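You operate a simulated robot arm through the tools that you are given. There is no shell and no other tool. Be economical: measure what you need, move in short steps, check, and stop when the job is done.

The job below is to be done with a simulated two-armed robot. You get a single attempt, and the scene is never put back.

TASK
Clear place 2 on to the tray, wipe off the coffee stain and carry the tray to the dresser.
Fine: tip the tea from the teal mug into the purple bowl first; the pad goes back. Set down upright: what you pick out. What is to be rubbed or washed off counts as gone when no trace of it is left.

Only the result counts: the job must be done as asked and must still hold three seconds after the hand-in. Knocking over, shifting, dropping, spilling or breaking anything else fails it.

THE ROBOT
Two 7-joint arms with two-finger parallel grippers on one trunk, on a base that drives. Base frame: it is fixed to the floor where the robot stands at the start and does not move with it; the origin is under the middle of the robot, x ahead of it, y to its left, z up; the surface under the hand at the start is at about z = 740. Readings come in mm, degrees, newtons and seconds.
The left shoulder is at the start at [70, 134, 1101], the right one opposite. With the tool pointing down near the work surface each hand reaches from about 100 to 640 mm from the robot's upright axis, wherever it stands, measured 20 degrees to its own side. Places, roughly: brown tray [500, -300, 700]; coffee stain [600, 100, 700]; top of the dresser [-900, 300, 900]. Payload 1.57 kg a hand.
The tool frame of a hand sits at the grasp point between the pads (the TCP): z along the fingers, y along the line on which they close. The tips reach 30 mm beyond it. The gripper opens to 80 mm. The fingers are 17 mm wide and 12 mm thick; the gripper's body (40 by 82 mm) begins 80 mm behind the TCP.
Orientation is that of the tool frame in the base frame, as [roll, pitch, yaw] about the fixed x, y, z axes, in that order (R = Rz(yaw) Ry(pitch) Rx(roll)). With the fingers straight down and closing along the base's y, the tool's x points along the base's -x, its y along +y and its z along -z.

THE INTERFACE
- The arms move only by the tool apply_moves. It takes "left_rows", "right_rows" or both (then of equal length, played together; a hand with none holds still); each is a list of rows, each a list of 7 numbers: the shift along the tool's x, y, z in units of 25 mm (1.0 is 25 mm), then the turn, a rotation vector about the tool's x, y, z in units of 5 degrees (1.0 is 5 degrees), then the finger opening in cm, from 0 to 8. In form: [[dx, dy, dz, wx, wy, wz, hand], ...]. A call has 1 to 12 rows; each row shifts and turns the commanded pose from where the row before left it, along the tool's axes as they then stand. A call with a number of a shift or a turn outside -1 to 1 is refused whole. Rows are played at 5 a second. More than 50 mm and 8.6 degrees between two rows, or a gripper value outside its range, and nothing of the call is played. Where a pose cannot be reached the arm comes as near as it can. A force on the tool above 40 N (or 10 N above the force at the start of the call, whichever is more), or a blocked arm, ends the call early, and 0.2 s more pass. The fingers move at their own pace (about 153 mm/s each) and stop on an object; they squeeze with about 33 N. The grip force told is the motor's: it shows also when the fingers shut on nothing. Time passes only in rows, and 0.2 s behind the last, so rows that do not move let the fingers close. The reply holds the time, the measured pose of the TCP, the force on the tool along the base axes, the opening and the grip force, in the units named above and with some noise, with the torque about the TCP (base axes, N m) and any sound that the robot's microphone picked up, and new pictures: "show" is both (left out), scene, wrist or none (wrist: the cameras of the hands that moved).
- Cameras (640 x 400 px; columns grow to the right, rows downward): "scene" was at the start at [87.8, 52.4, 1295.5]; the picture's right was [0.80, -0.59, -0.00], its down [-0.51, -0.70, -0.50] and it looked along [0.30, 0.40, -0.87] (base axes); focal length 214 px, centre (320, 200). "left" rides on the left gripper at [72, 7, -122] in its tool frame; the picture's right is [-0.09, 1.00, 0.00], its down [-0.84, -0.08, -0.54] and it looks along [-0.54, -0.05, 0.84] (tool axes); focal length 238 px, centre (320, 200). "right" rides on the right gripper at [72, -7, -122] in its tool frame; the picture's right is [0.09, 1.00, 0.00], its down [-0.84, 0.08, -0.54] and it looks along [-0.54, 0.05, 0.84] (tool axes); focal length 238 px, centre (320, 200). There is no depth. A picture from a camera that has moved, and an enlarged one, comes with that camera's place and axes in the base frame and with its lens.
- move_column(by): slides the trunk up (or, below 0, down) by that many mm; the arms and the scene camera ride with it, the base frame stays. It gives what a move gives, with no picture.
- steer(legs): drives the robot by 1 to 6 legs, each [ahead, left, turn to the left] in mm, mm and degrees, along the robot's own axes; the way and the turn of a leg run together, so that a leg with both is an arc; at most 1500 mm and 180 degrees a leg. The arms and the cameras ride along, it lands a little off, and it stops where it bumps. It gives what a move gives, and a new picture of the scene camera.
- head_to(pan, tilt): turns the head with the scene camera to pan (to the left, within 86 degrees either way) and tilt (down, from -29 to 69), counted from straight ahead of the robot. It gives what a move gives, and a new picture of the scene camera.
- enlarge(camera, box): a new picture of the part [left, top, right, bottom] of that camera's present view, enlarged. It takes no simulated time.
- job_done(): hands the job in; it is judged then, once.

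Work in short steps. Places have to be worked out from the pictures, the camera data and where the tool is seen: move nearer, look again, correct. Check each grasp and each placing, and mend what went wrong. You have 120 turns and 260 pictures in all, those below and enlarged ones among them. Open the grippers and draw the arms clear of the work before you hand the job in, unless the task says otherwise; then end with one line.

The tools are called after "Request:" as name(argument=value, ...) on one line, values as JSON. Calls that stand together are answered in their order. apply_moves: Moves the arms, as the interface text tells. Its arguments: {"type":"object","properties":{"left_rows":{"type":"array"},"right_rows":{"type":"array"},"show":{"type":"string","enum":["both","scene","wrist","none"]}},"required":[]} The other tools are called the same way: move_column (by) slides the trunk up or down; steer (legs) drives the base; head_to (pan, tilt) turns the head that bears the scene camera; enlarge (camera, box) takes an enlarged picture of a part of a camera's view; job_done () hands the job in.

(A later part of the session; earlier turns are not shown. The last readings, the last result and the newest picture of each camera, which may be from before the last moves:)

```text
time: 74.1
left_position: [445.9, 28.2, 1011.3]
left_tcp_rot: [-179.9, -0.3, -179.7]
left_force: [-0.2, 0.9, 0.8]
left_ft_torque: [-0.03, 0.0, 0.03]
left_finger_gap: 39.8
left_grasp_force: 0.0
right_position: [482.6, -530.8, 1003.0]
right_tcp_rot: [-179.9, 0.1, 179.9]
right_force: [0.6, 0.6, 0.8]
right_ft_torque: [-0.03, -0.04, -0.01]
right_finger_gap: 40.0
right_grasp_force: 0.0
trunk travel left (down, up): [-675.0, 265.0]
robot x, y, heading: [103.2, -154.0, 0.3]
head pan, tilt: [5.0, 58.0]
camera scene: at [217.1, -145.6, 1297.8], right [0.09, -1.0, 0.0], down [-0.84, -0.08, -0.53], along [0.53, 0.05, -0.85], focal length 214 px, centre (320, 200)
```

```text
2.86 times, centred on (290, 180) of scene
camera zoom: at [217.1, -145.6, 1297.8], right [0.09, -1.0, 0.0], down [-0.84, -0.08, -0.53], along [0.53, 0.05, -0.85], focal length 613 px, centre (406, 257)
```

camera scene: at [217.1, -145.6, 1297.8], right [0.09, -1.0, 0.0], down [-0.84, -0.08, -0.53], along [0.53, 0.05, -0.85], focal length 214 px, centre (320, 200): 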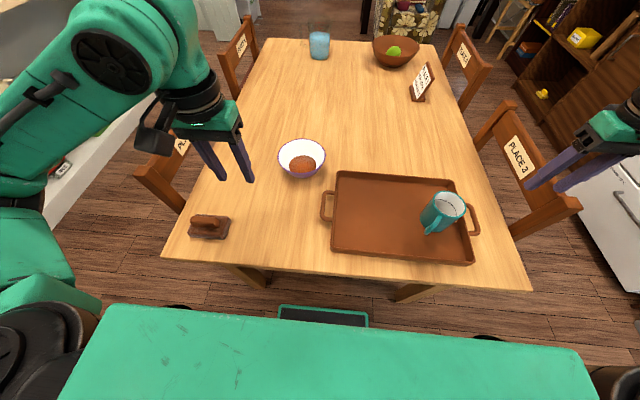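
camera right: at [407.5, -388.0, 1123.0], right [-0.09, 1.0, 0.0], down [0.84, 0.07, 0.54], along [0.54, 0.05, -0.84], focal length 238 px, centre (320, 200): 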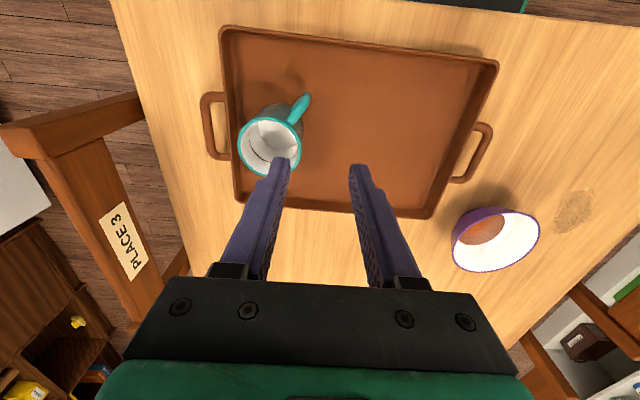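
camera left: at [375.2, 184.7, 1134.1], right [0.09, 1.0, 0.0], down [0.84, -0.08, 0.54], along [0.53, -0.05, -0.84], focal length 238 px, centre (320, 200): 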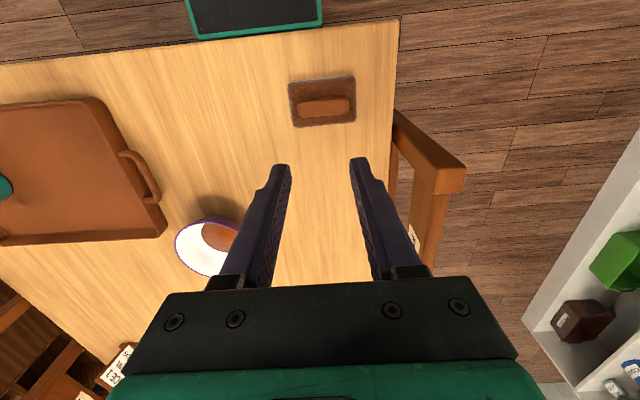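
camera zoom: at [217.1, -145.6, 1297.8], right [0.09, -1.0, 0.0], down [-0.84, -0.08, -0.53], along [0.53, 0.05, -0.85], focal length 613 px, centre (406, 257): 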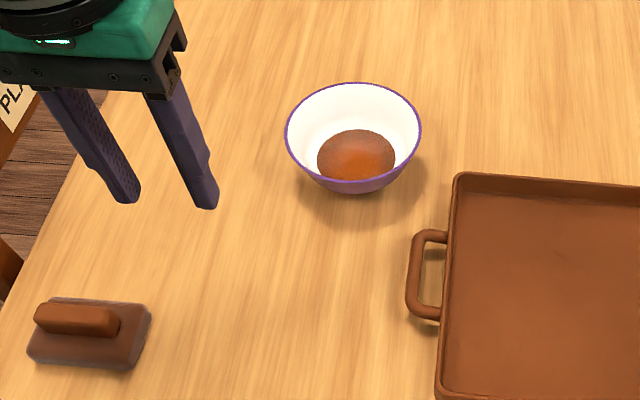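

Bowl centre reads (678, −43). I bring both hands above opposite (±y) rims, tilted 20° to follow the walls.

Request:
apply_moves(left_rows=[[-0.775, 0.133, 0, 0, 0, 0, 4], [-0.775, 0.133, 0, 0, 0, 0, 4], [-0.775, 0.133, 0, 0, 0, 0, 4], [-0.775, 0.133, 0, 0, 0, 0, 4], [-0.775, 0.133, 0, 0, 0, 0, 4], [-0.775, 0.133, 0, 0, 0, 0, 4], [-0.775, 0.133, 0, 0, 0, 0, 4], [-0.775, 0.133, 0, 0, 0, 0, 4], [-0.775, 0.133, 0, 0, 0, 0, 4], [-0.775, 0.133, 0, 0, 0, 0, 4], [-0.775, 0.133, 0, 0, 0, 0, 4], [-0.775, 0.133, 0, 0, 0, 0, 4]], right_rows=[[-0.5, 0.95, 0, 0, 0, 0, 4], [-0.5, 0.95, 0, 0, 0, 0, 4], [-0.5, 0.95, 0, 0, 0, 0, 4], [-0.5, 0.95, 0, 0, 0, 0, 4], [-0.5, 0.95, 0, 0, 0, 0, 4], [-0.5, 0.95, 0, 0, 0, 0, 4], [-0.5, 0.95, 0, 0, 0, 0, 4], [-0.5, 0.95, 0, 0, 0, 0, 4], [-0.5, 0.95, 0, 0, 0, 0, 4], [-0.5, 0.95, 0, 0, 0, 0, 4], [-0.5, 0.95, 0, 0, 0, 0, 4], [-0.5, 0.95, 0, 0, 0, 0, 4]], show="none")

Request:
apply_moves(left_rows=[[0, 0, 0, 0, 0, 0, 4], [0, 0, 0, 0, 0, 0, 4], [0, 0, 0, 0, 0, 0, 4], [0, 0, 0, 0, 0, 0, 4], [0, 0, 0, 1, 0, 0, 4], [0, 0, 0, 1, 0, 0, 4], [0, 0, 0, 1, 0, 0, 4], [0, 0, 0, 1, 0, 0, 4]], right_rows=[[-0.45, 0.94, 0, 0, 0, 0, 4], [-0.45, 0.94, 0, 0, 0, 0, 4], [-0.45, 0.94, 0, 0, 0, 0, 4], [-0.45, 0.94, 0, 0, 0, 0, 4], [0, 0, 0, -1, 0, 0, 4], [0, 0, 0, -1, 0, 0, 4], [0, 0, 0, -1, 0, 0, 4], [0, 0, 0, -1, 0, 0, 4]], show="both")

```text
time: 76.7
left_position: [679.7, 66.4, 1009.2]
left_tcp_rot: [-179.9, -0.5, -179.9]
left_force: [0.4, -0.5, -0.1]
left_ft_torque: [-0.02, 0.0, 0.01]
left_finger_gap: 39.9
left_grasp_force: 0.1
right_position: [633.3, -246.9, 1001.4]
right_tcp_rot: [-179.9, 0.0, 179.9]
right_force: [0.7, 0.0, -0.7]
right_ft_torque: [-0.06, 0.07, -0.01]
right_finger_gap: 40.1
right_grasp_force: 0.1
trunk travel left (down, up): [-675.0, 265.0]
robot x, y, heading: [101.9, -155.2, 0.3]
head pan, tilt: [5.0, 58.0]
```

```text
time: 78.5
left_position: [678.1, 65.5, 1009.9]
left_tcp_rot: [-159.9, -0.5, -179.9]
left_force: [-0.2, 0.2, -0.2]
left_ft_torque: [0.02, -0.04, -0.01]
left_finger_gap: 40.0
left_grasp_force: 0.1
right_position: [657.5, -161.7, 997.3]
right_tcp_rot: [160.0, 0.1, 179.8]
right_force: [0.6, -0.3, -0.4]
right_ft_torque: [0.02, 0.0, 0.01]
right_finger_gap: 40.2
right_grasp_force: 0.0
right hand out of reach, approached as far as the arm can: row 4
trunk travel left (down, up): [-675.0, 265.0]
robot x, y, heading: [101.8, -149.2, 0.1]
head pan, tilt: [5.0, 58.0]
camera scene: at [217.5, -147.2, 1297.8], right [0.09, -1.0, 0.0], down [-0.84, -0.08, -0.53], along [0.53, 0.05, -0.85], focal length 214 px, centre (320, 200)
camera right: at [584.2, -209.3, 1107.5], right [-0.09, 0.94, 0.34], down [0.84, -0.11, 0.54], along [0.54, 0.33, -0.77], focal length 238 px, centre (320, 200)
camera left: at [607.9, 114.3, 1123.1], right [0.09, 0.94, -0.34], down [0.84, 0.12, 0.53], along [0.54, -0.33, -0.78], focal length 238 px, centre (320, 200)
```

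scene: 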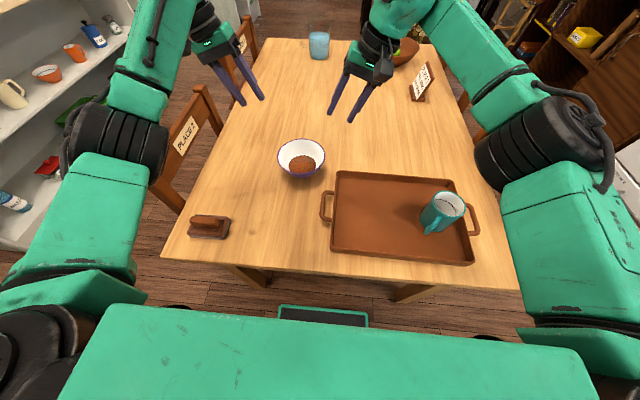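
right: 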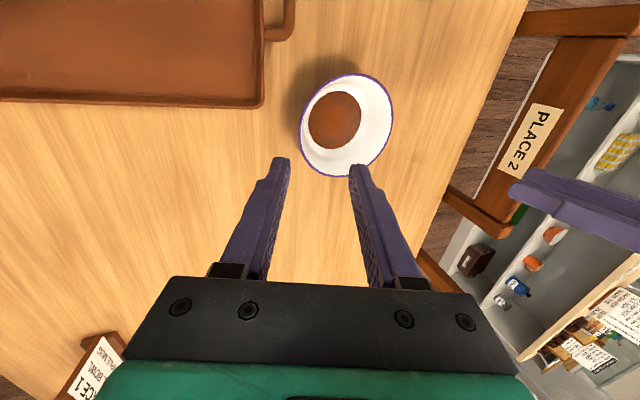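
left: 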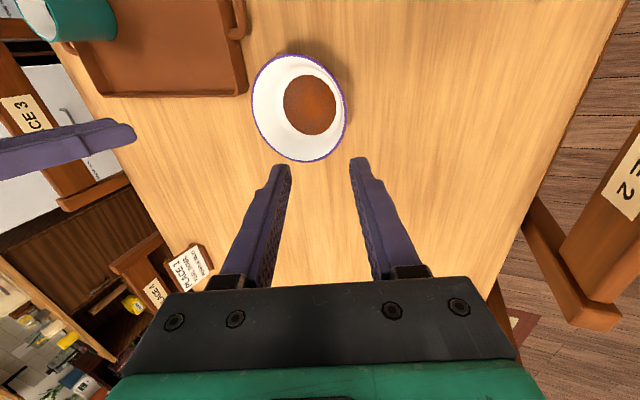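

The right hand can't quite get to x=678 with the base at y=−150. I drive 110 mm left to centre on the bowl, so both hands are slightly on their own side.

Request:
steer(legs=[[0, 110, 0]])

Request:
apply_moves(left_rows=[[0, -0.44, 0.88, 0, 0, 0, 4], [0, -0.44, 0.88, 0, 0, 0, 4], [0, -0.44, 0.88, 0, 0, 0, 4], [0, -0.44, 0.88, 0, 0, 0, 4], [0, -0.44, 0.88, 0, 0, 0, 4], [0, -0.44, 0.88, 0, 0, 0, 4]], right_rows=[[-0.12, -0.83, 0.33, 0, 0, 0, 4], [-0.12, -0.83, 0.33, 0, 0, 0, 4], [-0.12, -0.83, 0.33, 0, 0, 0, 4], [-0.12, -0.83, 0.33, 0, 0, 0, 4], [-0.12, -0.83, 0.33, 0, 0, 0, 4], [-0.12, -0.83, 0.33, 0, 0, 0, 4]], show="both")

```text
time: 79.7
left_position: [677.7, 176.5, 1010.8]
left_tcp_rot: [-160.0, -0.4, -179.9]
left_force: [-1.2, 0.3, -0.1]
left_ft_torque: [-0.01, -0.01, 0.01]
left_finger_gap: 40.0
left_grasp_force: 0.0
right_position: [657.4, -52.0, 997.0]
right_tcp_rot: [159.9, 0.1, 179.6]
right_force: [0.0, 0.3, 1.0]
right_ft_torque: [-0.02, 0.03, 0.02]
right_finger_gap: 39.9
right_grasp_force: 0.0
trunk travel left (down, up): [-675.0, 265.0]
robot x, y, heading: [100.1, -43.1, 0.1]
head pan, tilt: [5.0, 58.0]
camera scene: at [217.0, -36.9, 1297.8], right [0.09, -1.0, 0.0], down [-0.84, -0.07, -0.53], along [0.53, 0.05, -0.85], focal length 214 px, centre (320, 200)
```

scene: 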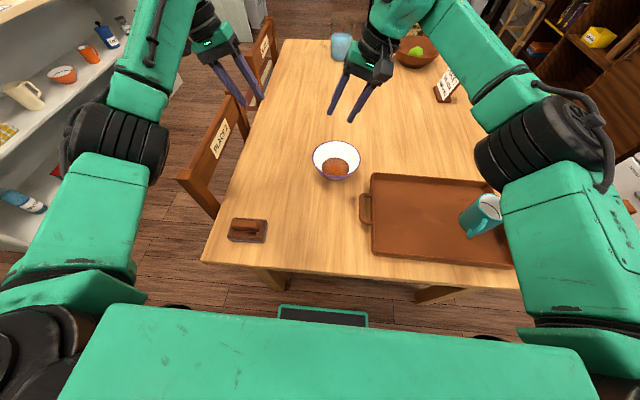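

```text
time: 81.1
left_position: [678.9, 68.3, 907.2]
left_tcp_rot: [-159.9, -0.4, -180.0]
left_force: [0.0, -0.6, -0.4]
left_ft_torque: [-0.01, -0.01, -0.01]
left_finger_gap: 39.9
left_grasp_force: 0.2
right_position: [675.8, -153.3, 906.9]
right_tcp_rot: [160.0, 0.1, 179.8]
right_force: [0.2, 0.4, -1.2]
right_ft_torque: [0.04, -0.01, 0.0]
right_finger_gap: 40.0
right_grasp_force: 0.1
trunk travel left (down, up): [-675.0, 265.0]
robot x, y, heading: [99.3, -41.8, 0.5]
head pan, tilt: [5.0, 58.0]
camera scene: at [217.8, -37.6, 1297.8], right [0.09, -1.0, 0.0], down [-0.85, -0.07, -0.53], along [0.53, 0.05, -0.85], focal length 214 px, centre (320, 200)
camera right: at [603.6, -201.2, 1017.3], right [-0.09, 0.94, 0.34], down [0.84, -0.12, 0.54], along [0.54, 0.33, -0.77], focal length 238 px, centre (320, 200)
camera left: at [607.9, 116.0, 1019.7], right [0.09, 0.94, -0.34], down [0.84, 0.11, 0.53], along [0.54, -0.33, -0.78], focal length 238 px, centre (320, 200)
```

scene: 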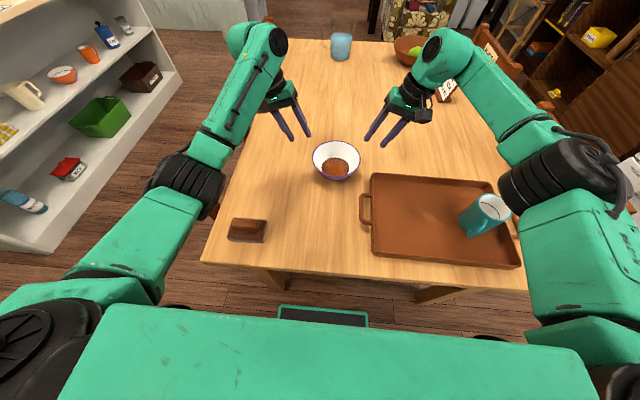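
right: 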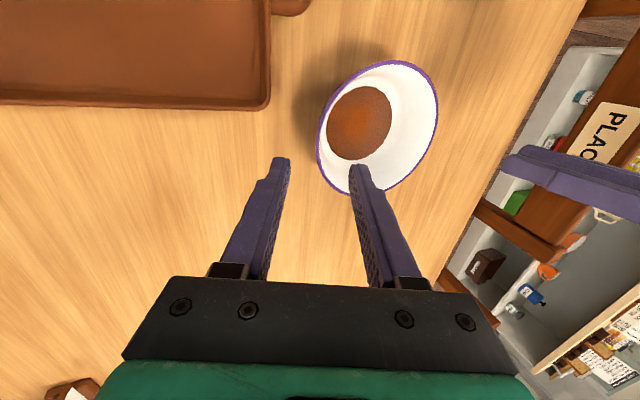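
left: 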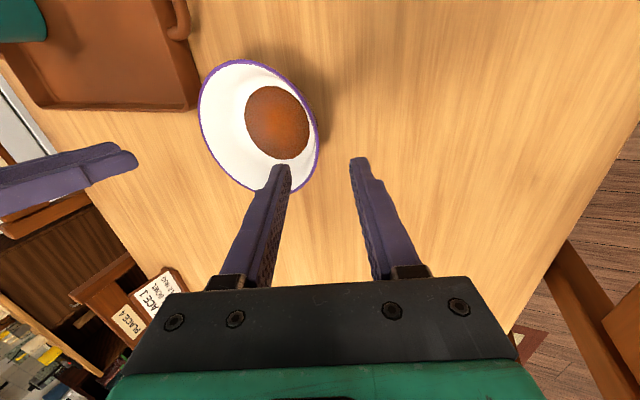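

Triangulating both views: rim centre ≈(674, −45), rim z≈796. I advance 48 mm along the finger directions and look.

Request:
apply_moves(left_rows=[[0.16, 0, 0.64, 0, 0, 0, 4], [0, 0, 0.64, 0, 0, 0, 4], [0, 0, 0.64, 0, 0, 0, 4], [0, 0, 0, 0, 0, 0, 4]], right_rows=[[0, 0, 0.64, 0, 0, 0, 4], [0, 0, 0.64, 0, 0, 0, 4], [0, 0, 0.64, 0, 0, 0, 4], [0, 0, 0, 0, 0, 0, 4]], show="both")

Request:
enlarge(camera="scene", box=[270, 90, 410, 200])

```text
time: 82.1
left_position: [673.2, 54.3, 864.3]
left_tcp_rot: [-159.9, -0.4, 180.0]
left_force: [-0.2, 0.1, -0.2]
left_ft_torque: [0.01, -0.01, 0.0]
left_finger_gap: 40.3
left_grasp_force: 0.0
right_position: [674.9, -136.9, 860.6]
right_tcp_rot: [160.0, 0.1, 179.7]
right_force: [0.7, -0.1, 0.4]
right_ft_torque: [-0.01, 0.0, -0.06]
right_finger_gap: 40.1
right_grasp_force: 0.0
trunk travel left (down, up): [-675.0, 265.0]
robot x, y, heading: [99.0, -42.4, 0.2]
head pan, tilt: [5.0, 58.0]
camera scene: at [216.9, -36.3, 1297.9], right [0.09, -1.0, 0.0], down [-0.84, -0.07, -0.53], along [0.53, 0.05, -0.85], focal length 214 px, centre (320, 200)
camera right: at [601.4, -184.2, 971.9], right [-0.09, 0.94, 0.34], down [0.84, -0.12, 0.54], along [0.54, 0.33, -0.77], focal length 238 px, centre (320, 200)
camera left: at [602.5, 101.4, 976.4], right [0.09, 0.94, -0.34], down [0.84, 0.11, 0.53], along [0.53, -0.34, -0.78], focal length 238 px, centre (320, 200)
```

scene: 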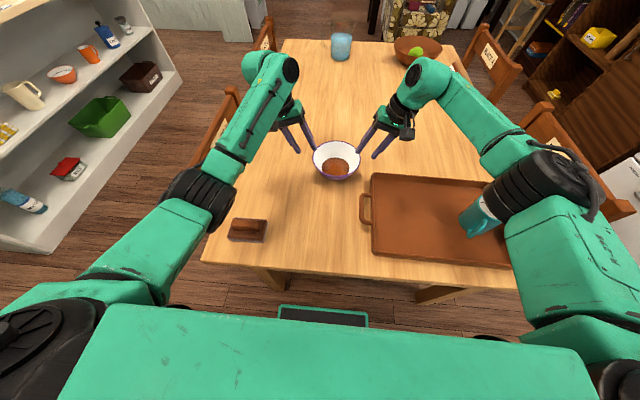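
right: 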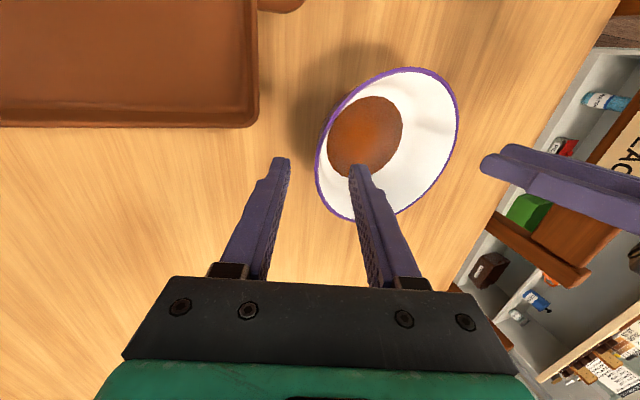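
left: 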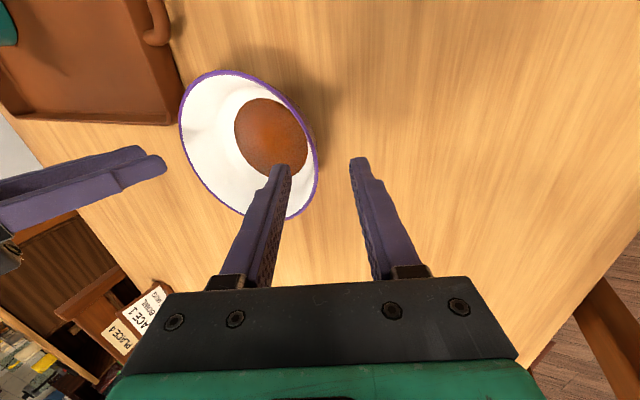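

```text
3.64 times, centred on (340, 145) of scene
camera zoom: at [216.9, -36.3, 1297.9], right [0.09, -1.0, 0.0], down [-0.84, -0.07, -0.53], along [0.53, 0.05, -0.85], focal length 780 px, centre (247, 400)
```

zoom: 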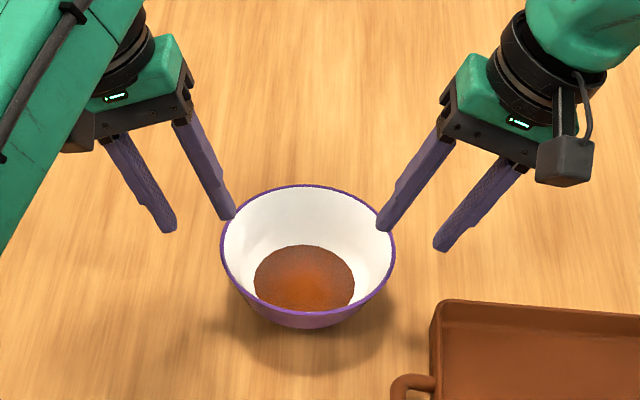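

Refined: rim centre (672, −46, 795), radius 70. I advance so the tips are ~18 mm below the rim, with the wall midway.

Request:
apply_moves(left_rows=[[0, -0.198, 0, 0, 0, 0, 3.4], [0, 0, 0.7, 0, 0, 0, 3.4], [0, 0, 0.7, 0, 0, 0, 3.4], [0, 0, 0.7, 0, 0, 0, 3.4], [0, 0, 0.44, 0, 0, 0, 3.4], [0, 0, 0, 0, 0, 0, 3.4]], right_rows=[[0, -0.087, 0, 0, 0, 0, 3.4], [0, 0, 0.7, 0, 0, 0, 3.4], [0, 0, 0.7, 0, 0, 0, 3.4], [0, 0, 0.6, 0, 0, 0, 3.4], [0, 0, 0.28, 0, 0, 0, 3.4], [0, 0, 0, 0, 0, 0, 3.4]], show="both")

Request:
enlarge(camera="scene", box=[270, 90, 410, 200])

```text
time: 83.5
left_position: [673.6, 26.7, 806.4]
left_tcp_rot: [-159.8, -0.2, -180.0]
left_force: [0.3, -0.4, 0.2]
left_ft_torque: [-0.05, 0.01, 0.01]
left_finger_gap: 34.0
left_grasp_force: 0.0
right_position: [674.2, -117.3, 808.0]
right_tcp_rot: [160.2, 0.2, 179.6]
right_force: [0.1, 0.0, 0.2]
right_ft_torque: [0.0, -0.01, -0.02]
right_finger_gap: 33.9
right_grasp_force: 0.2
trunk travel left (down, up): [-675.0, 265.0]
robot x, y, heading: [100.9, -37.8, 0.2]
head pan, tilt: [5.0, 58.0]
camera scene: at [216.9, -36.2, 1297.8], right [0.09, -1.0, 0.0], down [-0.84, -0.07, -0.53], along [0.53, 0.05, -0.85], focal length 214 px, centre (320, 200)
camera right: at [600.7, -165.5, 918.4], right [-0.09, 0.94, 0.34], down [0.84, -0.12, 0.54], along [0.54, 0.33, -0.77], focal length 238 px, centre (320, 200)
camera left: at [602.2, 73.9, 918.6], right [0.09, 0.94, -0.34], down [0.84, 0.11, 0.53], along [0.53, -0.34, -0.78], focal length 238 px, centre (320, 200)
```

scene: 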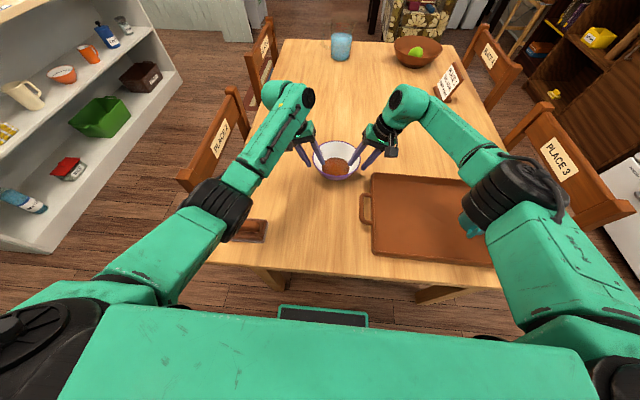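
right: 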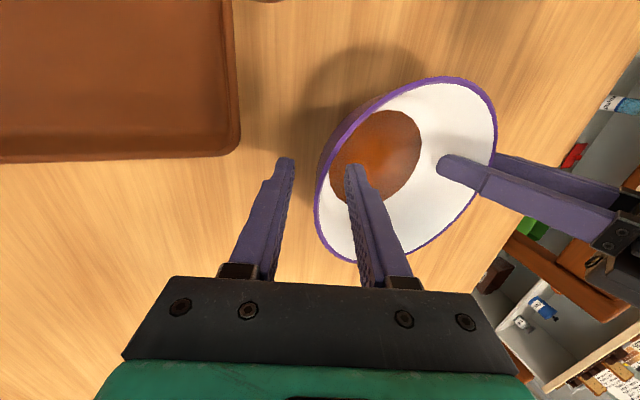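
left: 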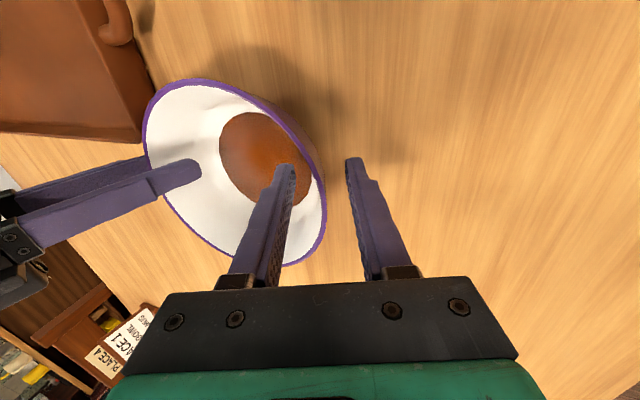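

```text
3.64 times, centred on (340, 145) of scene
camera zoom: at [216.9, -36.2, 1297.8], right [0.09, -1.0, 0.0], down [-0.84, -0.07, -0.53], along [0.53, 0.05, -0.85], focal length 780 px, centre (247, 400)
```

zoom: 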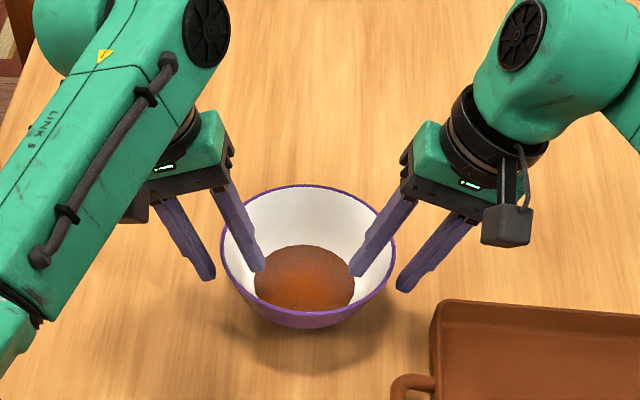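

The walls sit nearly midway; I apply small centring corrections (right −3 mm, left +2 mm) and close both together.

Request:
apply_moves(left_rows=[[0, 0.07, 0, 0, 0, 0, 3.4], [0, 0, 0, 0, 0, 0, 2.2], [0, 0, 0, 0, 0, 0, 1.2], [0, 0, 0, 0, 0, 0, 0], [0, 0, 0, 0, 0, 0, 0], [0, 0, 0, 0, 0, 0, 0]], right_rows=[[0, -0.12, 0, 0, 0, 0, 3.4], [0, 0, 0, 0, 0, 0, 2.2], [0, 0, 0, 0, 0, 0, 1.2], [0, 0, 0, 0, 0, 0, 0], [0, 0, 0, 0, 0, 0, 0], [0, 0, 0, 0, 0, 0, 0]], show="wrist")

Request:
enlarge(camera="scene", box=[270, 90, 410, 200])

```text
time: 84.9
left_position: [671.4, 24.4, 807.3]
left_tcp_rot: [-159.2, -0.2, 179.7]
left_force: [1.6, -34.4, 9.6]
left_ft_torque: [-1.31, -0.45, 0.27]
left_finger_gap: 9.8
left_grasp_force: 27.8
right_position: [673.9, -117.5, 807.9]
right_tcp_rot: [159.5, 0.2, -180.0]
right_force: [4.2, 36.5, 1.3]
right_ft_torque: [1.3, -0.2, -0.6]
right_finger_gap: 11.3
right_grasp_force: 29.0
trunk travel left (down, up): [-675.0, 265.0]
robot x, y, heading: [101.9, -43.2, 0.4]
head pan, tilt: [5.0, 58.0]
camera right: at [599.8, -165.6, 919.4], right [-0.09, 0.93, 0.35], down [0.84, -0.12, 0.54], along [0.54, 0.34, -0.77], focal length 238 px, centre (320, 200)
camera left: at [600.9, 72.9, 918.8], right [0.1, 0.93, -0.35], down [0.84, 0.12, 0.53], along [0.54, -0.35, -0.77], focal length 238 px, centre (320, 200)
```

right: 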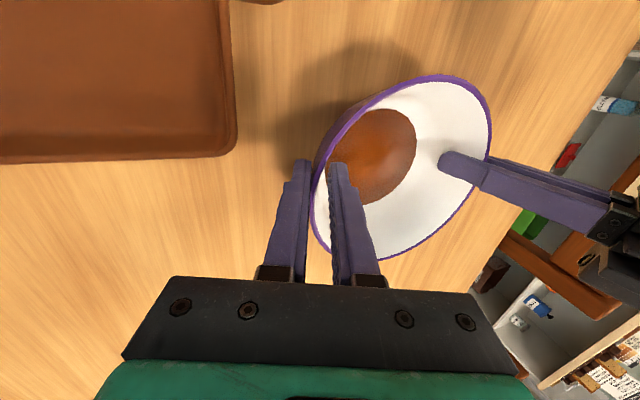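
left: 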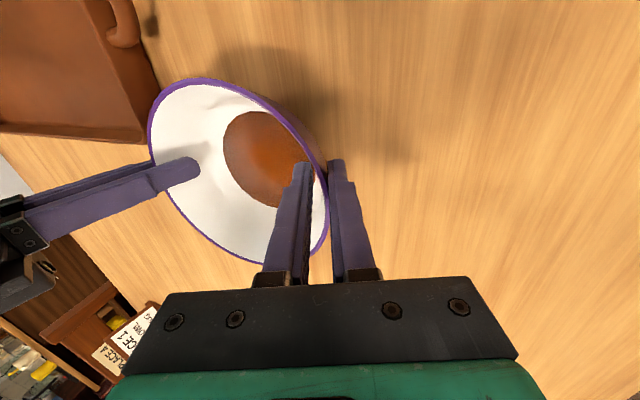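

```text
3.64 times, centred on (340, 145) of scene
camera zoom: at [215.8, -35.8, 1298.1], right [0.09, -1.0, 0.0], down [-0.84, -0.07, -0.53], along [0.53, 0.05, -0.85], focal length 780 px, centre (247, 400)
```

zoom: 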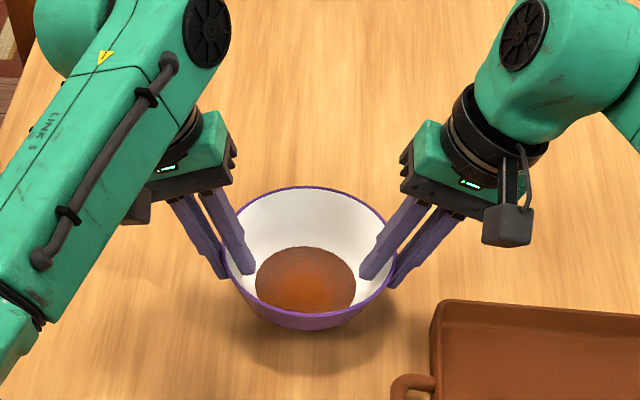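

The hands pull against each other (35 N outward). I relax them inward a few mm each.

Request:
apply_moves(left_rows=[[0, -0.08, 0, 0, 0, 0, 0], [0, 0, 0, 0, 0, 0, 0]], right_rows=[[0, 0.08, 0, 0, 0, 0, 0], [0, 0, 0, 0, 0, 0, 0]], show="none")

```text
time: 85.5
left_position: [672.0, 23.6, 806.4]
left_tcp_rot: [-159.4, -0.4, 179.8]
left_force: [2.2, -30.1, 4.0]
left_ft_torque: [-1.26, -0.55, 0.33]
left_finger_gap: 9.7
left_grasp_force: 28.7
right_position: [672.8, -117.1, 809.3]
right_tcp_rot: [159.7, 0.0, 179.8]
right_force: [-0.9, 30.8, 1.6]
right_ft_torque: [1.27, 0.39, -0.31]
right_finger_gap: 11.1
right_grasp_force: 28.7
trunk travel left (down, up): [-675.0, 265.0]
robot x, y, heading: [99.5, -41.8, 0.1]
head pan, tilt: [5.0, 58.0]
```

Request:
apply_moves(left_rows=[[0, -0.12, 0, 0, 0, 0, 0], [0, -0.12, 0, 0, 0, 0, 0], [0, 0, 0, 0, 0, 0, 0]], right_rows=[[0, 0.12, 0, 0, 0, 0, 0], [0, 0.12, 0, 0, 0, 0, 0], [0, 0, 0, 0, 0, 0, 0]], show="none")

```text
time: 86.3
left_position: [672.5, 23.4, 807.8]
left_tcp_rot: [-160.2, -0.5, -179.8]
left_force: [1.9, -0.6, -0.3]
left_ft_torque: [-0.75, -0.63, 0.42]
left_finger_gap: 10.2
left_grasp_force: 27.6
right_position: [674.1, -117.2, 810.0]
right_tcp_rot: [160.4, 0.0, 179.5]
right_force: [-3.5, 0.7, 2.3]
right_ft_torque: [0.91, 0.91, -0.07]
right_finger_gap: 11.3
right_grasp_force: 28.6
trunk travel left (down, up): [-675.0, 265.0]
robot x, y, heading: [99.7, -41.7, 0.1]
head pan, tilt: [5.0, 58.0]
```

Forces relaxed to near zero. I lift both together 25 mm and check.

Request:
apply_moves(left_rows=[[0, -0.034, -0.094, 0, 0, 0, 0], [0, -0.085, -0.235, 0, 0, 0, 0], [0, -0.12, -0.33, 0, 0, 0, 0], [0, -0.1, -0.28, 0, 0, 0, 0], [0, 0, 0, 0, 0, 0, 0]], right_rows=[[0, 0.034, -0.094, 0, 0, 0, 0], [0, 0.085, -0.235, 0, 0, 0, 0], [0, 0.12, -0.33, 0, 0, 0, 0], [0, 0.1, -0.28, 0, 0, 0, 0], [0, 0, 0, 0, 0, 0, 0]], show="both")

Request:
enlarge(camera="scene", box=[270, 90, 410, 200])

```text
time: 87.5
left_position: [674.9, 24.1, 831.7]
left_tcp_rot: [-160.2, -0.4, -179.7]
left_force: [-2.6, 29.7, -0.6]
left_ft_torque: [-0.46, 0.07, 0.18]
left_finger_gap: 9.8
left_grasp_force: 28.2
right_position: [676.1, -116.5, 833.5]
right_tcp_rot: [160.4, 0.2, 179.5]
right_force: [1.8, -29.9, -3.1]
right_ft_torque: [0.29, -0.06, -0.4]
right_finger_gap: 11.2
right_grasp_force: 29.2
trunk travel left (down, up): [-675.0, 265.0]
robot x, y, heading: [97.3, -42.3, 0.1]
head pan, tilt: [5.0, 58.0]
camera scene: at [217.9, -36.1, 1297.7], right [0.09, -1.0, 0.0], down [-0.85, -0.07, -0.53], along [0.53, 0.05, -0.85], focal length 214 px, centre (320, 200)
camera right: at [602.9, -162.7, 944.7], right [-0.08, 0.94, 0.33], down [0.83, -0.12, 0.54], along [0.54, 0.32, -0.77], focal length 238 px, centre (320, 200)
camera left: at [603.6, 69.8, 946.0], right [0.09, 0.94, -0.34], down [0.84, 0.11, 0.53], along [0.53, -0.33, -0.78], focal length 238 px, centre (320, 200)
```

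scene: 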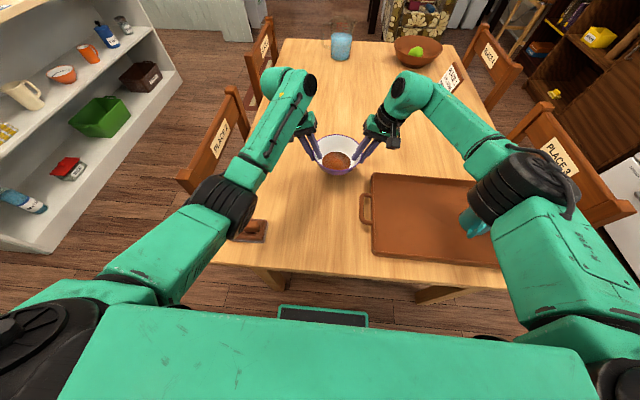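
right: 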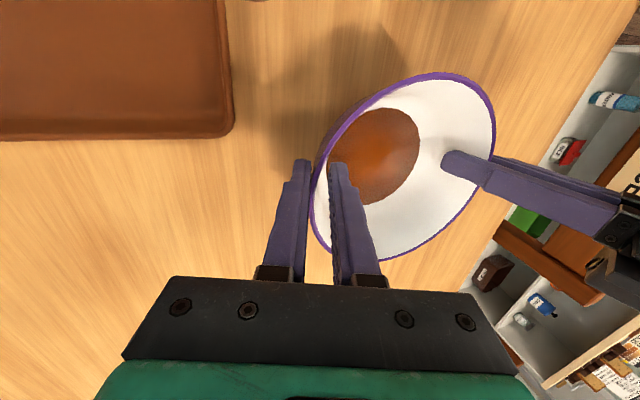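
left: 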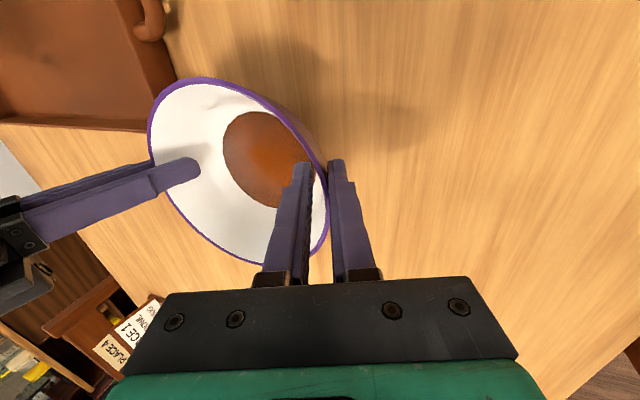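

```text
3.64 times, centred on (340, 145) of scene
camera zoom: at [217.9, -36.1, 1297.7], right [0.09, -1.0, 0.0], down [-0.85, -0.07, -0.53], along [0.53, 0.05, -0.85], focal length 780 px, centre (247, 400)
```

zoom: 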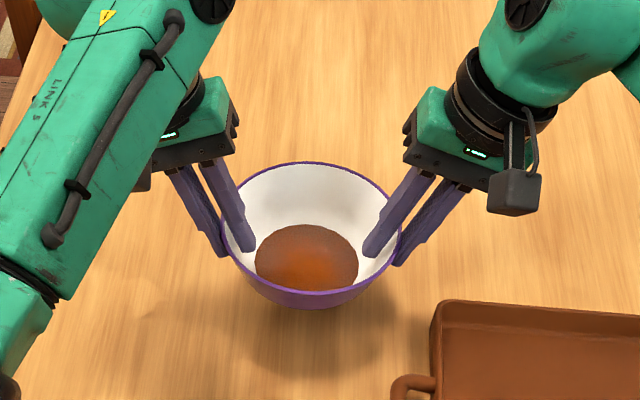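

Bowl lifted level. Now ~30 N squeezing inward; I relax outward 2.5 mm each.

Request:
apply_moves(left_rows=[[0, 0.094, -0.034, 0, 0, 0, 0], [0, 0, 0, 0, 0, 0, 0], [0, 0, 0, 0, 0, 0, 0]], right_rows=[[0, -0.094, -0.034, 0, 0, 0, 0], [0, 0, 0, 0, 0, 0, 0], [0, 0, 0, 0, 0, 0, 0]], show="none")

```text
time: 88.3
left_position: [672.6, 24.2, 832.9]
left_tcp_rot: [-160.0, -0.4, -179.8]
left_force: [-2.7, 21.8, -2.3]
left_ft_torque: [-0.46, 0.19, 0.16]
left_finger_gap: 9.8
left_grasp_force: 27.9
right_position: [675.9, -115.4, 834.4]
right_tcp_rot: [160.2, 0.1, 179.7]
right_force: [2.2, -21.5, -1.9]
right_ft_torque: [0.45, -0.17, -0.47]
right_finger_gap: 11.3
right_grasp_force: 28.7
trunk travel left (down, up): [-675.0, 265.0]
robot x, y, heading: [102.3, -39.3, 0.1]
head pan, tilt: [5.0, 58.0]
```

Request:
apply_moves(left_rows=[[0, -0.03, -0.15, 0, 0, 0, 0], [0, -0.06, -0.297, 0, 0, 0, 0], [0, -0.06, -0.297, 0, 0, 0, 0], [0, -0.06, -0.297, 0, 0, 0, 0], [0, -0.03, -0.15, 0, 0, 0, 0], [0, 0, 0, 0, 0, 0, 0]], right_rows=[[0, 0.03, -0.15, 0, 0, 0, 0], [0, 0.06, -0.297, 0, 0, 0, 0], [0, 0.06, -0.297, 0, 0, 0, 0], [0, 0.06, -0.297, 0, 0, 0, 0], [0, 0.03, -0.15, 0, 0, 0, 0], [0, 0, 0, 0, 0, 0, 0]], show="none")

```text
time: 89.7
left_position: [674.4, 23.6, 864.7]
left_tcp_rot: [-159.5, -0.3, 179.6]
left_force: [-4.9, -24.9, -2.2]
left_ft_torque: [-1.06, 0.21, -0.08]
left_finger_gap: 9.8
left_grasp_force: 28.0
right_position: [674.6, -116.1, 866.6]
right_tcp_rot: [159.7, 0.1, 179.9]
right_force: [5.8, 24.5, -1.3]
right_ft_torque: [1.19, -0.19, -0.59]
right_finger_gap: 10.9
right_grasp_force: 29.0
trunk travel left (down, up): [-675.0, 265.0]
robot x, y, heading: [103.2, -40.4, 0.6]
head pan, tilt: [5.0, 58.0]
```

Slightly over-relaxed, still within limits. I correct half inward and draw the bowl straight back to x≈525.

Request:
apply_moves(left_rows=[[0, -0.07, 0.026, 0, 0, 0, 0], [0.2, 0, 0, 0, 0, 0, 0], [0.5, 0, 0, 0, 0, 0, 0], [0.7, 0, 0, 0, 0, 0, 0], [0.8, 0, 0, 0, 0, 0, 0], [0.8, 0, 0, 0, 0, 0, 0], [0.8, 0, 0, 0, 0, 0, 0], [0.8, 0, 0, 0, 0, 0, 0], [0.7, 0, 0, 0, 0, 0, 0], [0.5, 0, 0, 0, 0, 0, 0], [0.2, 0, 0, 0, 0, 0, 0], [0, 0, 0, 0, 0, 0, 0]], right_rows=[[0, 0.07, 0.026, 0, 0, 0, 0], [0.2, 0, 0, 0, 0, 0, 0], [0.5, 0, 0, 0, 0, 0, 0], [0.7, 0, 0, 0, 0, 0, 0], [0.8, 0, 0, 0, 0, 0, 0], [0.8, 0, 0, 0, 0, 0, 0], [0.8, 0, 0, 0, 0, 0, 0], [0.8, 0, 0, 0, 0, 0, 0], [0.7, 0, 0, 0, 0, 0, 0], [0.5, 0, 0, 0, 0, 0, 0], [0.2, 0, 0, 0, 0, 0, 0], [0, 0, 0, 0, 0, 0, 0]], show="both")

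```text
time: 92.3
left_position: [522.7, 22.7, 863.1]
left_tcp_rot: [-159.5, -0.4, 179.8]
left_force: [-3.7, -33.6, -0.4]
left_ft_torque: [-1.33, 0.01, -0.09]
left_finger_gap: 9.7
left_grasp_force: 27.9
right_position: [525.7, -116.8, 865.5]
right_tcp_rot: [159.8, 0.1, 179.8]
right_force: [3.8, 34.6, -2.8]
right_ft_torque: [1.22, 0.0, -0.49]
right_finger_gap: 11.1
right_grasp_force: 28.5
trunk travel left (down, up): [-675.0, 265.0]
robot x, y, heading: [102.3, -42.8, 0.0]
head pan, tilt: [5.0, 58.0]
camera scene: at [217.6, -36.2, 1297.8], right [0.09, -1.0, 0.0], down [-0.85, -0.07, -0.53], along [0.53, 0.05, -0.85], focal length 214 px, centre (320, 200)
camera right: at [451.6, -165.2, 975.9], right [-0.09, 0.93, 0.34], down [0.83, -0.12, 0.54], along [0.54, 0.34, -0.77], focal length 238 px, centre (320, 200)
camera left: at [453.0, 72.3, 975.9], right [0.09, 0.93, -0.35], down [0.84, 0.12, 0.53], along [0.53, -0.34, -0.77], focal length 238 px, centre (320, 200)
```

scene: 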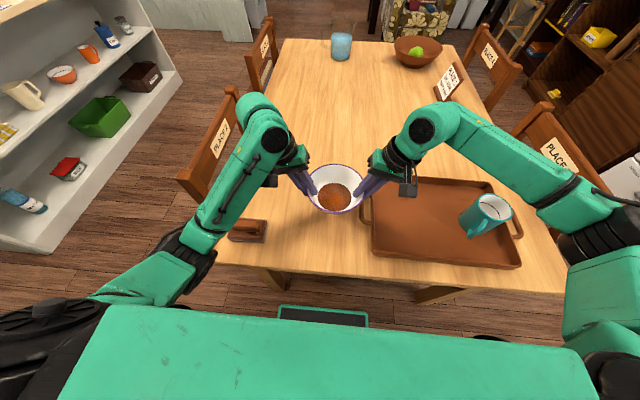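
right: 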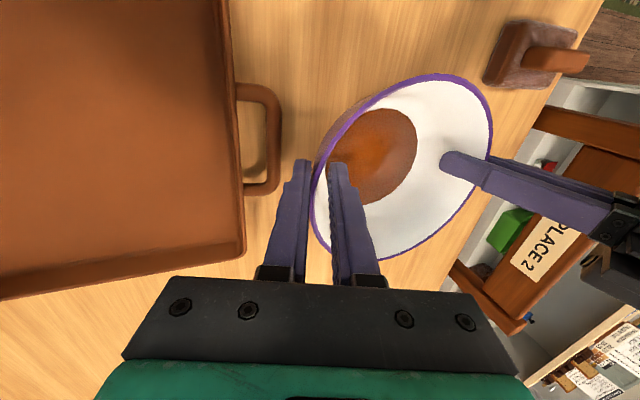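
left: 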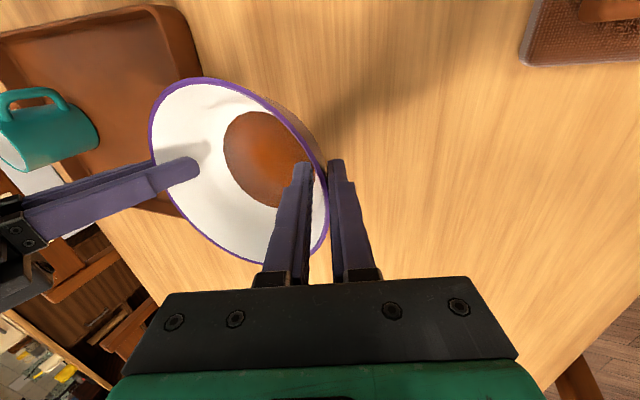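

Spreading force has grown to 34 N; I bring the hands 3.5 mm inward each and let it settle.

Request:
apply_moves(left_rows=[[0, -0.066, 0.024, 0, 0, 0, 0], [0, -0.066, 0.024, 0, 0, 0, 0], [0, 0, 0, 0, 0, 0, 0], [0, 0, 0, 0, 0, 0, 0], [0, 0, 0, 0, 0, 0, 0]], right_rows=[[0, 0.066, 0.024, 0, 0, 0, 0], [0, 0.066, 0.024, 0, 0, 0, 0], [0, 0, 0, 0, 0, 0, 0], [0, 0, 0, 0, 0, 0, 0], [0, 0, 0, 0, 0, 0, 0]], show="none")

```text
time: 93.5
left_position: [523.4, 22.6, 861.8]
left_tcp_rot: [-160.2, -0.6, -179.8]
left_force: [-5.8, 6.9, -1.1]
left_ft_torque: [-0.76, 0.44, -0.26]
left_finger_gap: 9.7
left_grasp_force: 28.0
right_position: [524.7, -117.1, 863.9]
right_tcp_rot: [160.3, 0.1, 179.5]
right_force: [5.9, -7.3, -2.6]
right_ft_torque: [0.65, -0.43, -0.65]
right_finger_gap: 11.2
right_grasp_force: 28.5
trunk travel left (down, up): [-675.0, 265.0]
robot x, y, heading: [99.9, -40.3, 0.1]
head pan, tilt: [5.0, 58.0]
```

Internal force is down to 7 N. I carry the bowl sideways over the tray to y≈−250.

Request:
apply_moves(left_rows=[[0, -0.282, 0.103, 0, 0, 0, 0], [0, -0.47, 0.171, 0, 0, 0, 0], [0, -0.658, 0.239, 0, 0, 0, 0], [0, -0.752, 0.274, 0, 0, 0, 0], [0, -0.752, 0.274, 0, 0, 0, 0], [0, -0.752, 0.274, 0, 0, 0, 0], [0, 0, 0, 0, 0, 0, 0]], right_rows=[[0, -0.282, -0.103, 0, 0, 0, 0], [0, -0.47, -0.171, 0, 0, 0, 0], [0, -0.658, -0.239, 0, 0, 0, 0], [0, -0.752, -0.274, 0, 0, 0, 0], [0, -0.752, -0.274, 0, 0, 0, 0], [0, -0.752, -0.274, 0, 0, 0, 0], [0, 0, 0, 0, 0, 0, 0]], show="scene")

```text
time: 95.1
left_position: [525.2, -73.6, 864.8]
left_tcp_rot: [-160.4, -0.5, -179.9]
left_force: [-1.7, 37.1, -3.8]
left_ft_torque: [-0.02, -0.05, 0.26]
left_finger_gap: 9.5
left_grasp_force: 27.8
right_position: [525.1, -214.5, 863.1]
right_tcp_rot: [160.4, 0.2, 179.7]
right_force: [0.8, -36.5, -1.0]
right_ft_torque: [0.15, 0.05, -0.33]
right_finger_gap: 12.3
right_grasp_force: 29.1
trunk travel left (down, up): [-675.0, 265.0]
robot x, y, heading: [99.2, -36.2, 0.0]
head pan, tilt: [5.0, 58.0]
camera scene: at [217.6, -35.5, 1297.8], right [0.09, -1.0, 0.0], down [-0.85, -0.08, -0.53], along [0.53, 0.05, -0.85], focal length 214 px, centre (320, 200)
```

scene: 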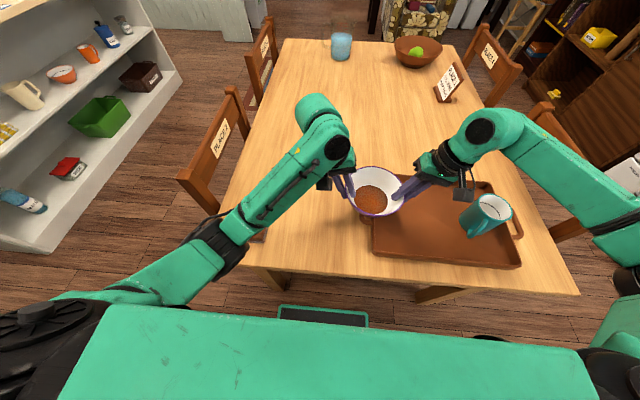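

Now squeezing inward 37 N; I ease outward 3 mm each.

Request:
apply_moves(left_rows=[[0, 0.056, -0.02, 0, 0, 0, 0], [0, 0.056, -0.02, 0, 0, 0, 0], [0, 0, 0, 0, 0, 0, 0], [0, 0, 0, 0, 0, 0, 0]], right_rows=[[0, -0.056, -0.02, 0, 0, 0, 0], [0, -0.056, -0.02, 0, 0, 0, 0], [0, 0, 0, 0, 0, 0, 0], [0, 0, 0, 0, 0, 0, 0]], show="none")

```text
time: 96.1
left_position: [523.8, -73.8, 864.9]
left_tcp_rot: [-159.8, -0.5, 179.9]
left_force: [-3.5, 9.6, -3.9]
left_ft_torque: [-0.48, 0.13, 0.05]
left_finger_gap: 9.5
left_grasp_force: 28.1
right_position: [523.4, -213.6, 864.9]
right_tcp_rot: [159.8, 0.1, 179.9]
right_force: [3.6, -9.7, -0.7]
right_ft_torque: [0.67, -0.09, -0.49]
right_finger_gap: 11.5
right_grasp_force: 28.8
trunk travel left (down, up): [-675.0, 265.0]
robot x, y, heading: [103.5, -43.8, 0.0]
head pan, tilt: [5.0, 58.0]
```

Request:
apply_moves(left_rows=[[0, -0.268, 0.097, 0, 0, 0, 0], [0, -0.55, 0.2, 0, 0, 0, 0], [0, -0.738, 0.268, 0, 0, 0, 0], [0, -0.738, 0.268, 0, 0, 0, 0], [0, -0.738, 0.268, 0, 0, 0, 0], [0, -0.55, 0.2, 0, 0, 0, 0], [0, -0.315, 0.115, 0, 0, 0, 0], [0, 0, 0, 0, 0, 0, 0], [0, 0, 0, 0, 0, 0, 0]], right_rows=[[0, -0.296, -0.108, 0, 0, 0, 0], [0, -0.578, -0.21, 0, 0, 0, 0], [0, -0.766, -0.279, 0, 0, 0, 0], [0, -0.766, -0.279, 0, 0, 0, 0], [0, -0.766, -0.279, 0, 0, 0, 0], [0, -0.578, -0.21, 0, 0, 0, 0], [0, -0.343, -0.125, 0, 0, 0, 0], [0, 0, 0, 0, 0, 0, 0], [0, 0, 0, 0, 0, 0, 0]], show="both")

Request:
enlarge(camera="scene", box=[330, 130, 530, 280])

```text
time: 97.7
left_position: [523.7, -178.9, 866.7]
left_tcp_rot: [-159.4, -0.4, 179.8]
left_force: [-0.6, -0.3, -4.9]
left_ft_torque: [-0.38, -0.35, 0.21]
left_finger_gap: 9.2
left_grasp_force: 27.4
right_position: [524.2, -319.7, 866.3]
right_tcp_rot: [159.3, 0.1, -179.9]
right_force: [1.1, 0.4, 0.9]
right_ft_torque: [0.8, 0.44, -0.33]
right_finger_gap: 11.2
right_grasp_force: 29.0
trunk travel left (down, up): [-675.0, 265.0]
robot x, y, heading: [98.7, -37.6, -0.3]
head pan, tilt: [5.0, 58.0]
stopped in row 8 (left hand): the force on the tool passed its limit at 41 N (the readings are from after the stop); the commanded pose is now the measured one
camera scene: at [217.4, -36.6, 1297.8], right [0.09, -1.0, 0.0], down [-0.85, -0.07, -0.53], along [0.53, 0.05, -0.85], focal length 214 px, centre (320, 200)
camera right: at [451.9, -368.6, 976.4], right [-0.09, 0.93, 0.35], down [0.84, -0.12, 0.54], along [0.54, 0.34, -0.77], focal length 238 px, centre (320, 200)
camera left: at [453.2, -129.3, 978.7], right [0.09, 0.93, -0.35], down [0.84, 0.12, 0.53], along [0.53, -0.35, -0.77], focal length 238 px, centre (320, 200)
```

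scene: 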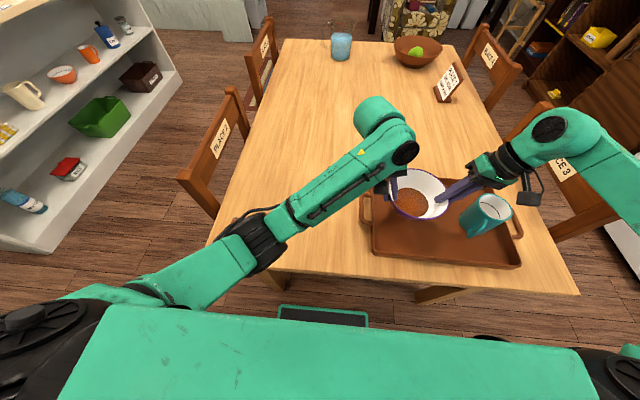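
right: 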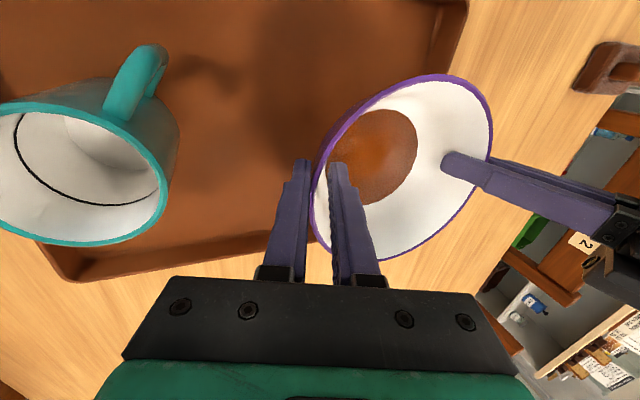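
left: 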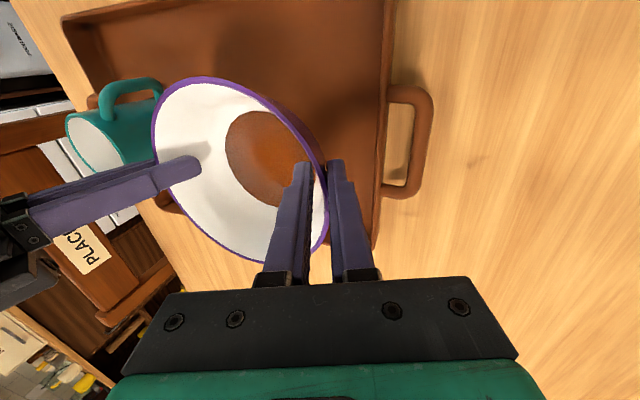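

```text
2.67 times, centred on (430, 205) of scene
camera zoom: at [217.4, -36.6, 1297.8], right [0.09, -1.0, 0.0], down [-0.85, -0.07, -0.53], along [0.53, 0.05, -0.85], focal length 572 px, centre (27, 187)
```

zoom: 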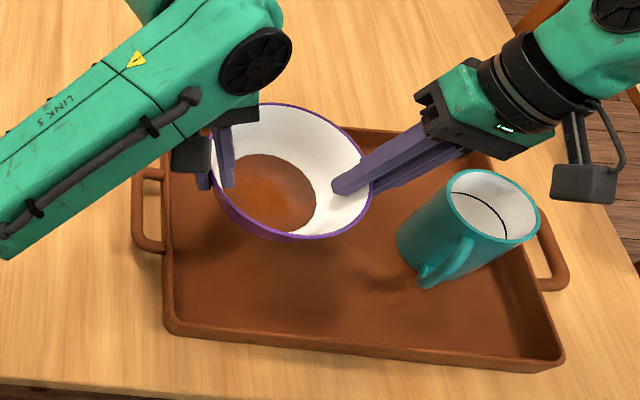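

The hands are relaxed (internal force ~0), bowl over the tray at (524, −249). I lower 42 mm.

Request:
apply_moves(left_rows=[[0, 0.068, 0.188, 0, 0, 0, 0], [0, 0.137, 0.376, 0, 0, 0, 0], [0, 0.137, 0.376, 0, 0, 0, 0], [0, 0.137, 0.376, 0, 0, 0, 0], [0, 0.096, 0.263, 0, 0, 0, 0], [0, 0, 0, 0, 0, 0, 0]], right_rows=[[0, -0.068, 0.188, 0, 0, 0, 0], [0, -0.137, 0.376, 0, 0, 0, 0], [0, -0.137, 0.376, 0, 0, 0, 0], [0, -0.137, 0.376, 0, 0, 0, 0], [0, -0.096, 0.263, 0, 0, 0, 0], [0, 0, 0, 0, 0, 0, 0]], show="scene")

```text
time: 99.1
left_position: [523.6, -179.1, 822.9]
left_tcp_rot: [-159.3, -0.4, 179.7]
left_force: [-6.4, 8.0, -1.2]
left_ft_torque: [-0.66, 0.52, -0.21]
left_finger_gap: 9.4
left_grasp_force: 27.6
right_position: [524.0, -319.6, 823.8]
right_tcp_rot: [159.5, 0.1, 179.9]
right_force: [7.2, -8.8, -2.0]
right_ft_torque: [0.58, -0.44, -0.68]
right_finger_gap: 11.6
right_grasp_force: 29.0
trunk travel left (down, up): [-675.0, 265.0]
robot x, y, heading: [97.6, -44.6, -0.0]
head pan, tilt: [5.0, 58.0]
camera scene: at [217.4, -36.5, 1297.8], right [0.09, -1.0, 0.0], down [-0.85, -0.07, -0.53], along [0.53, 0.05, -0.85], focal length 214 px, centre (320, 200)
```

scene: 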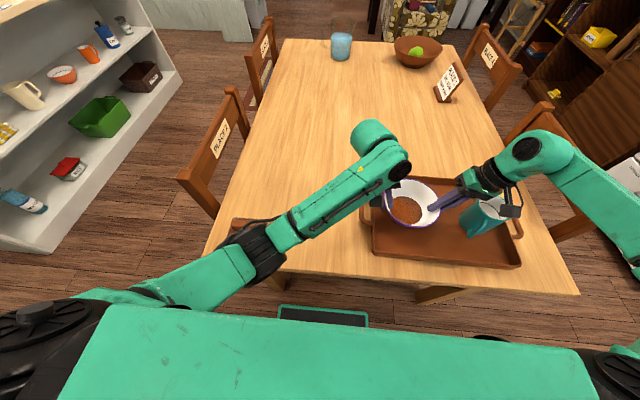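

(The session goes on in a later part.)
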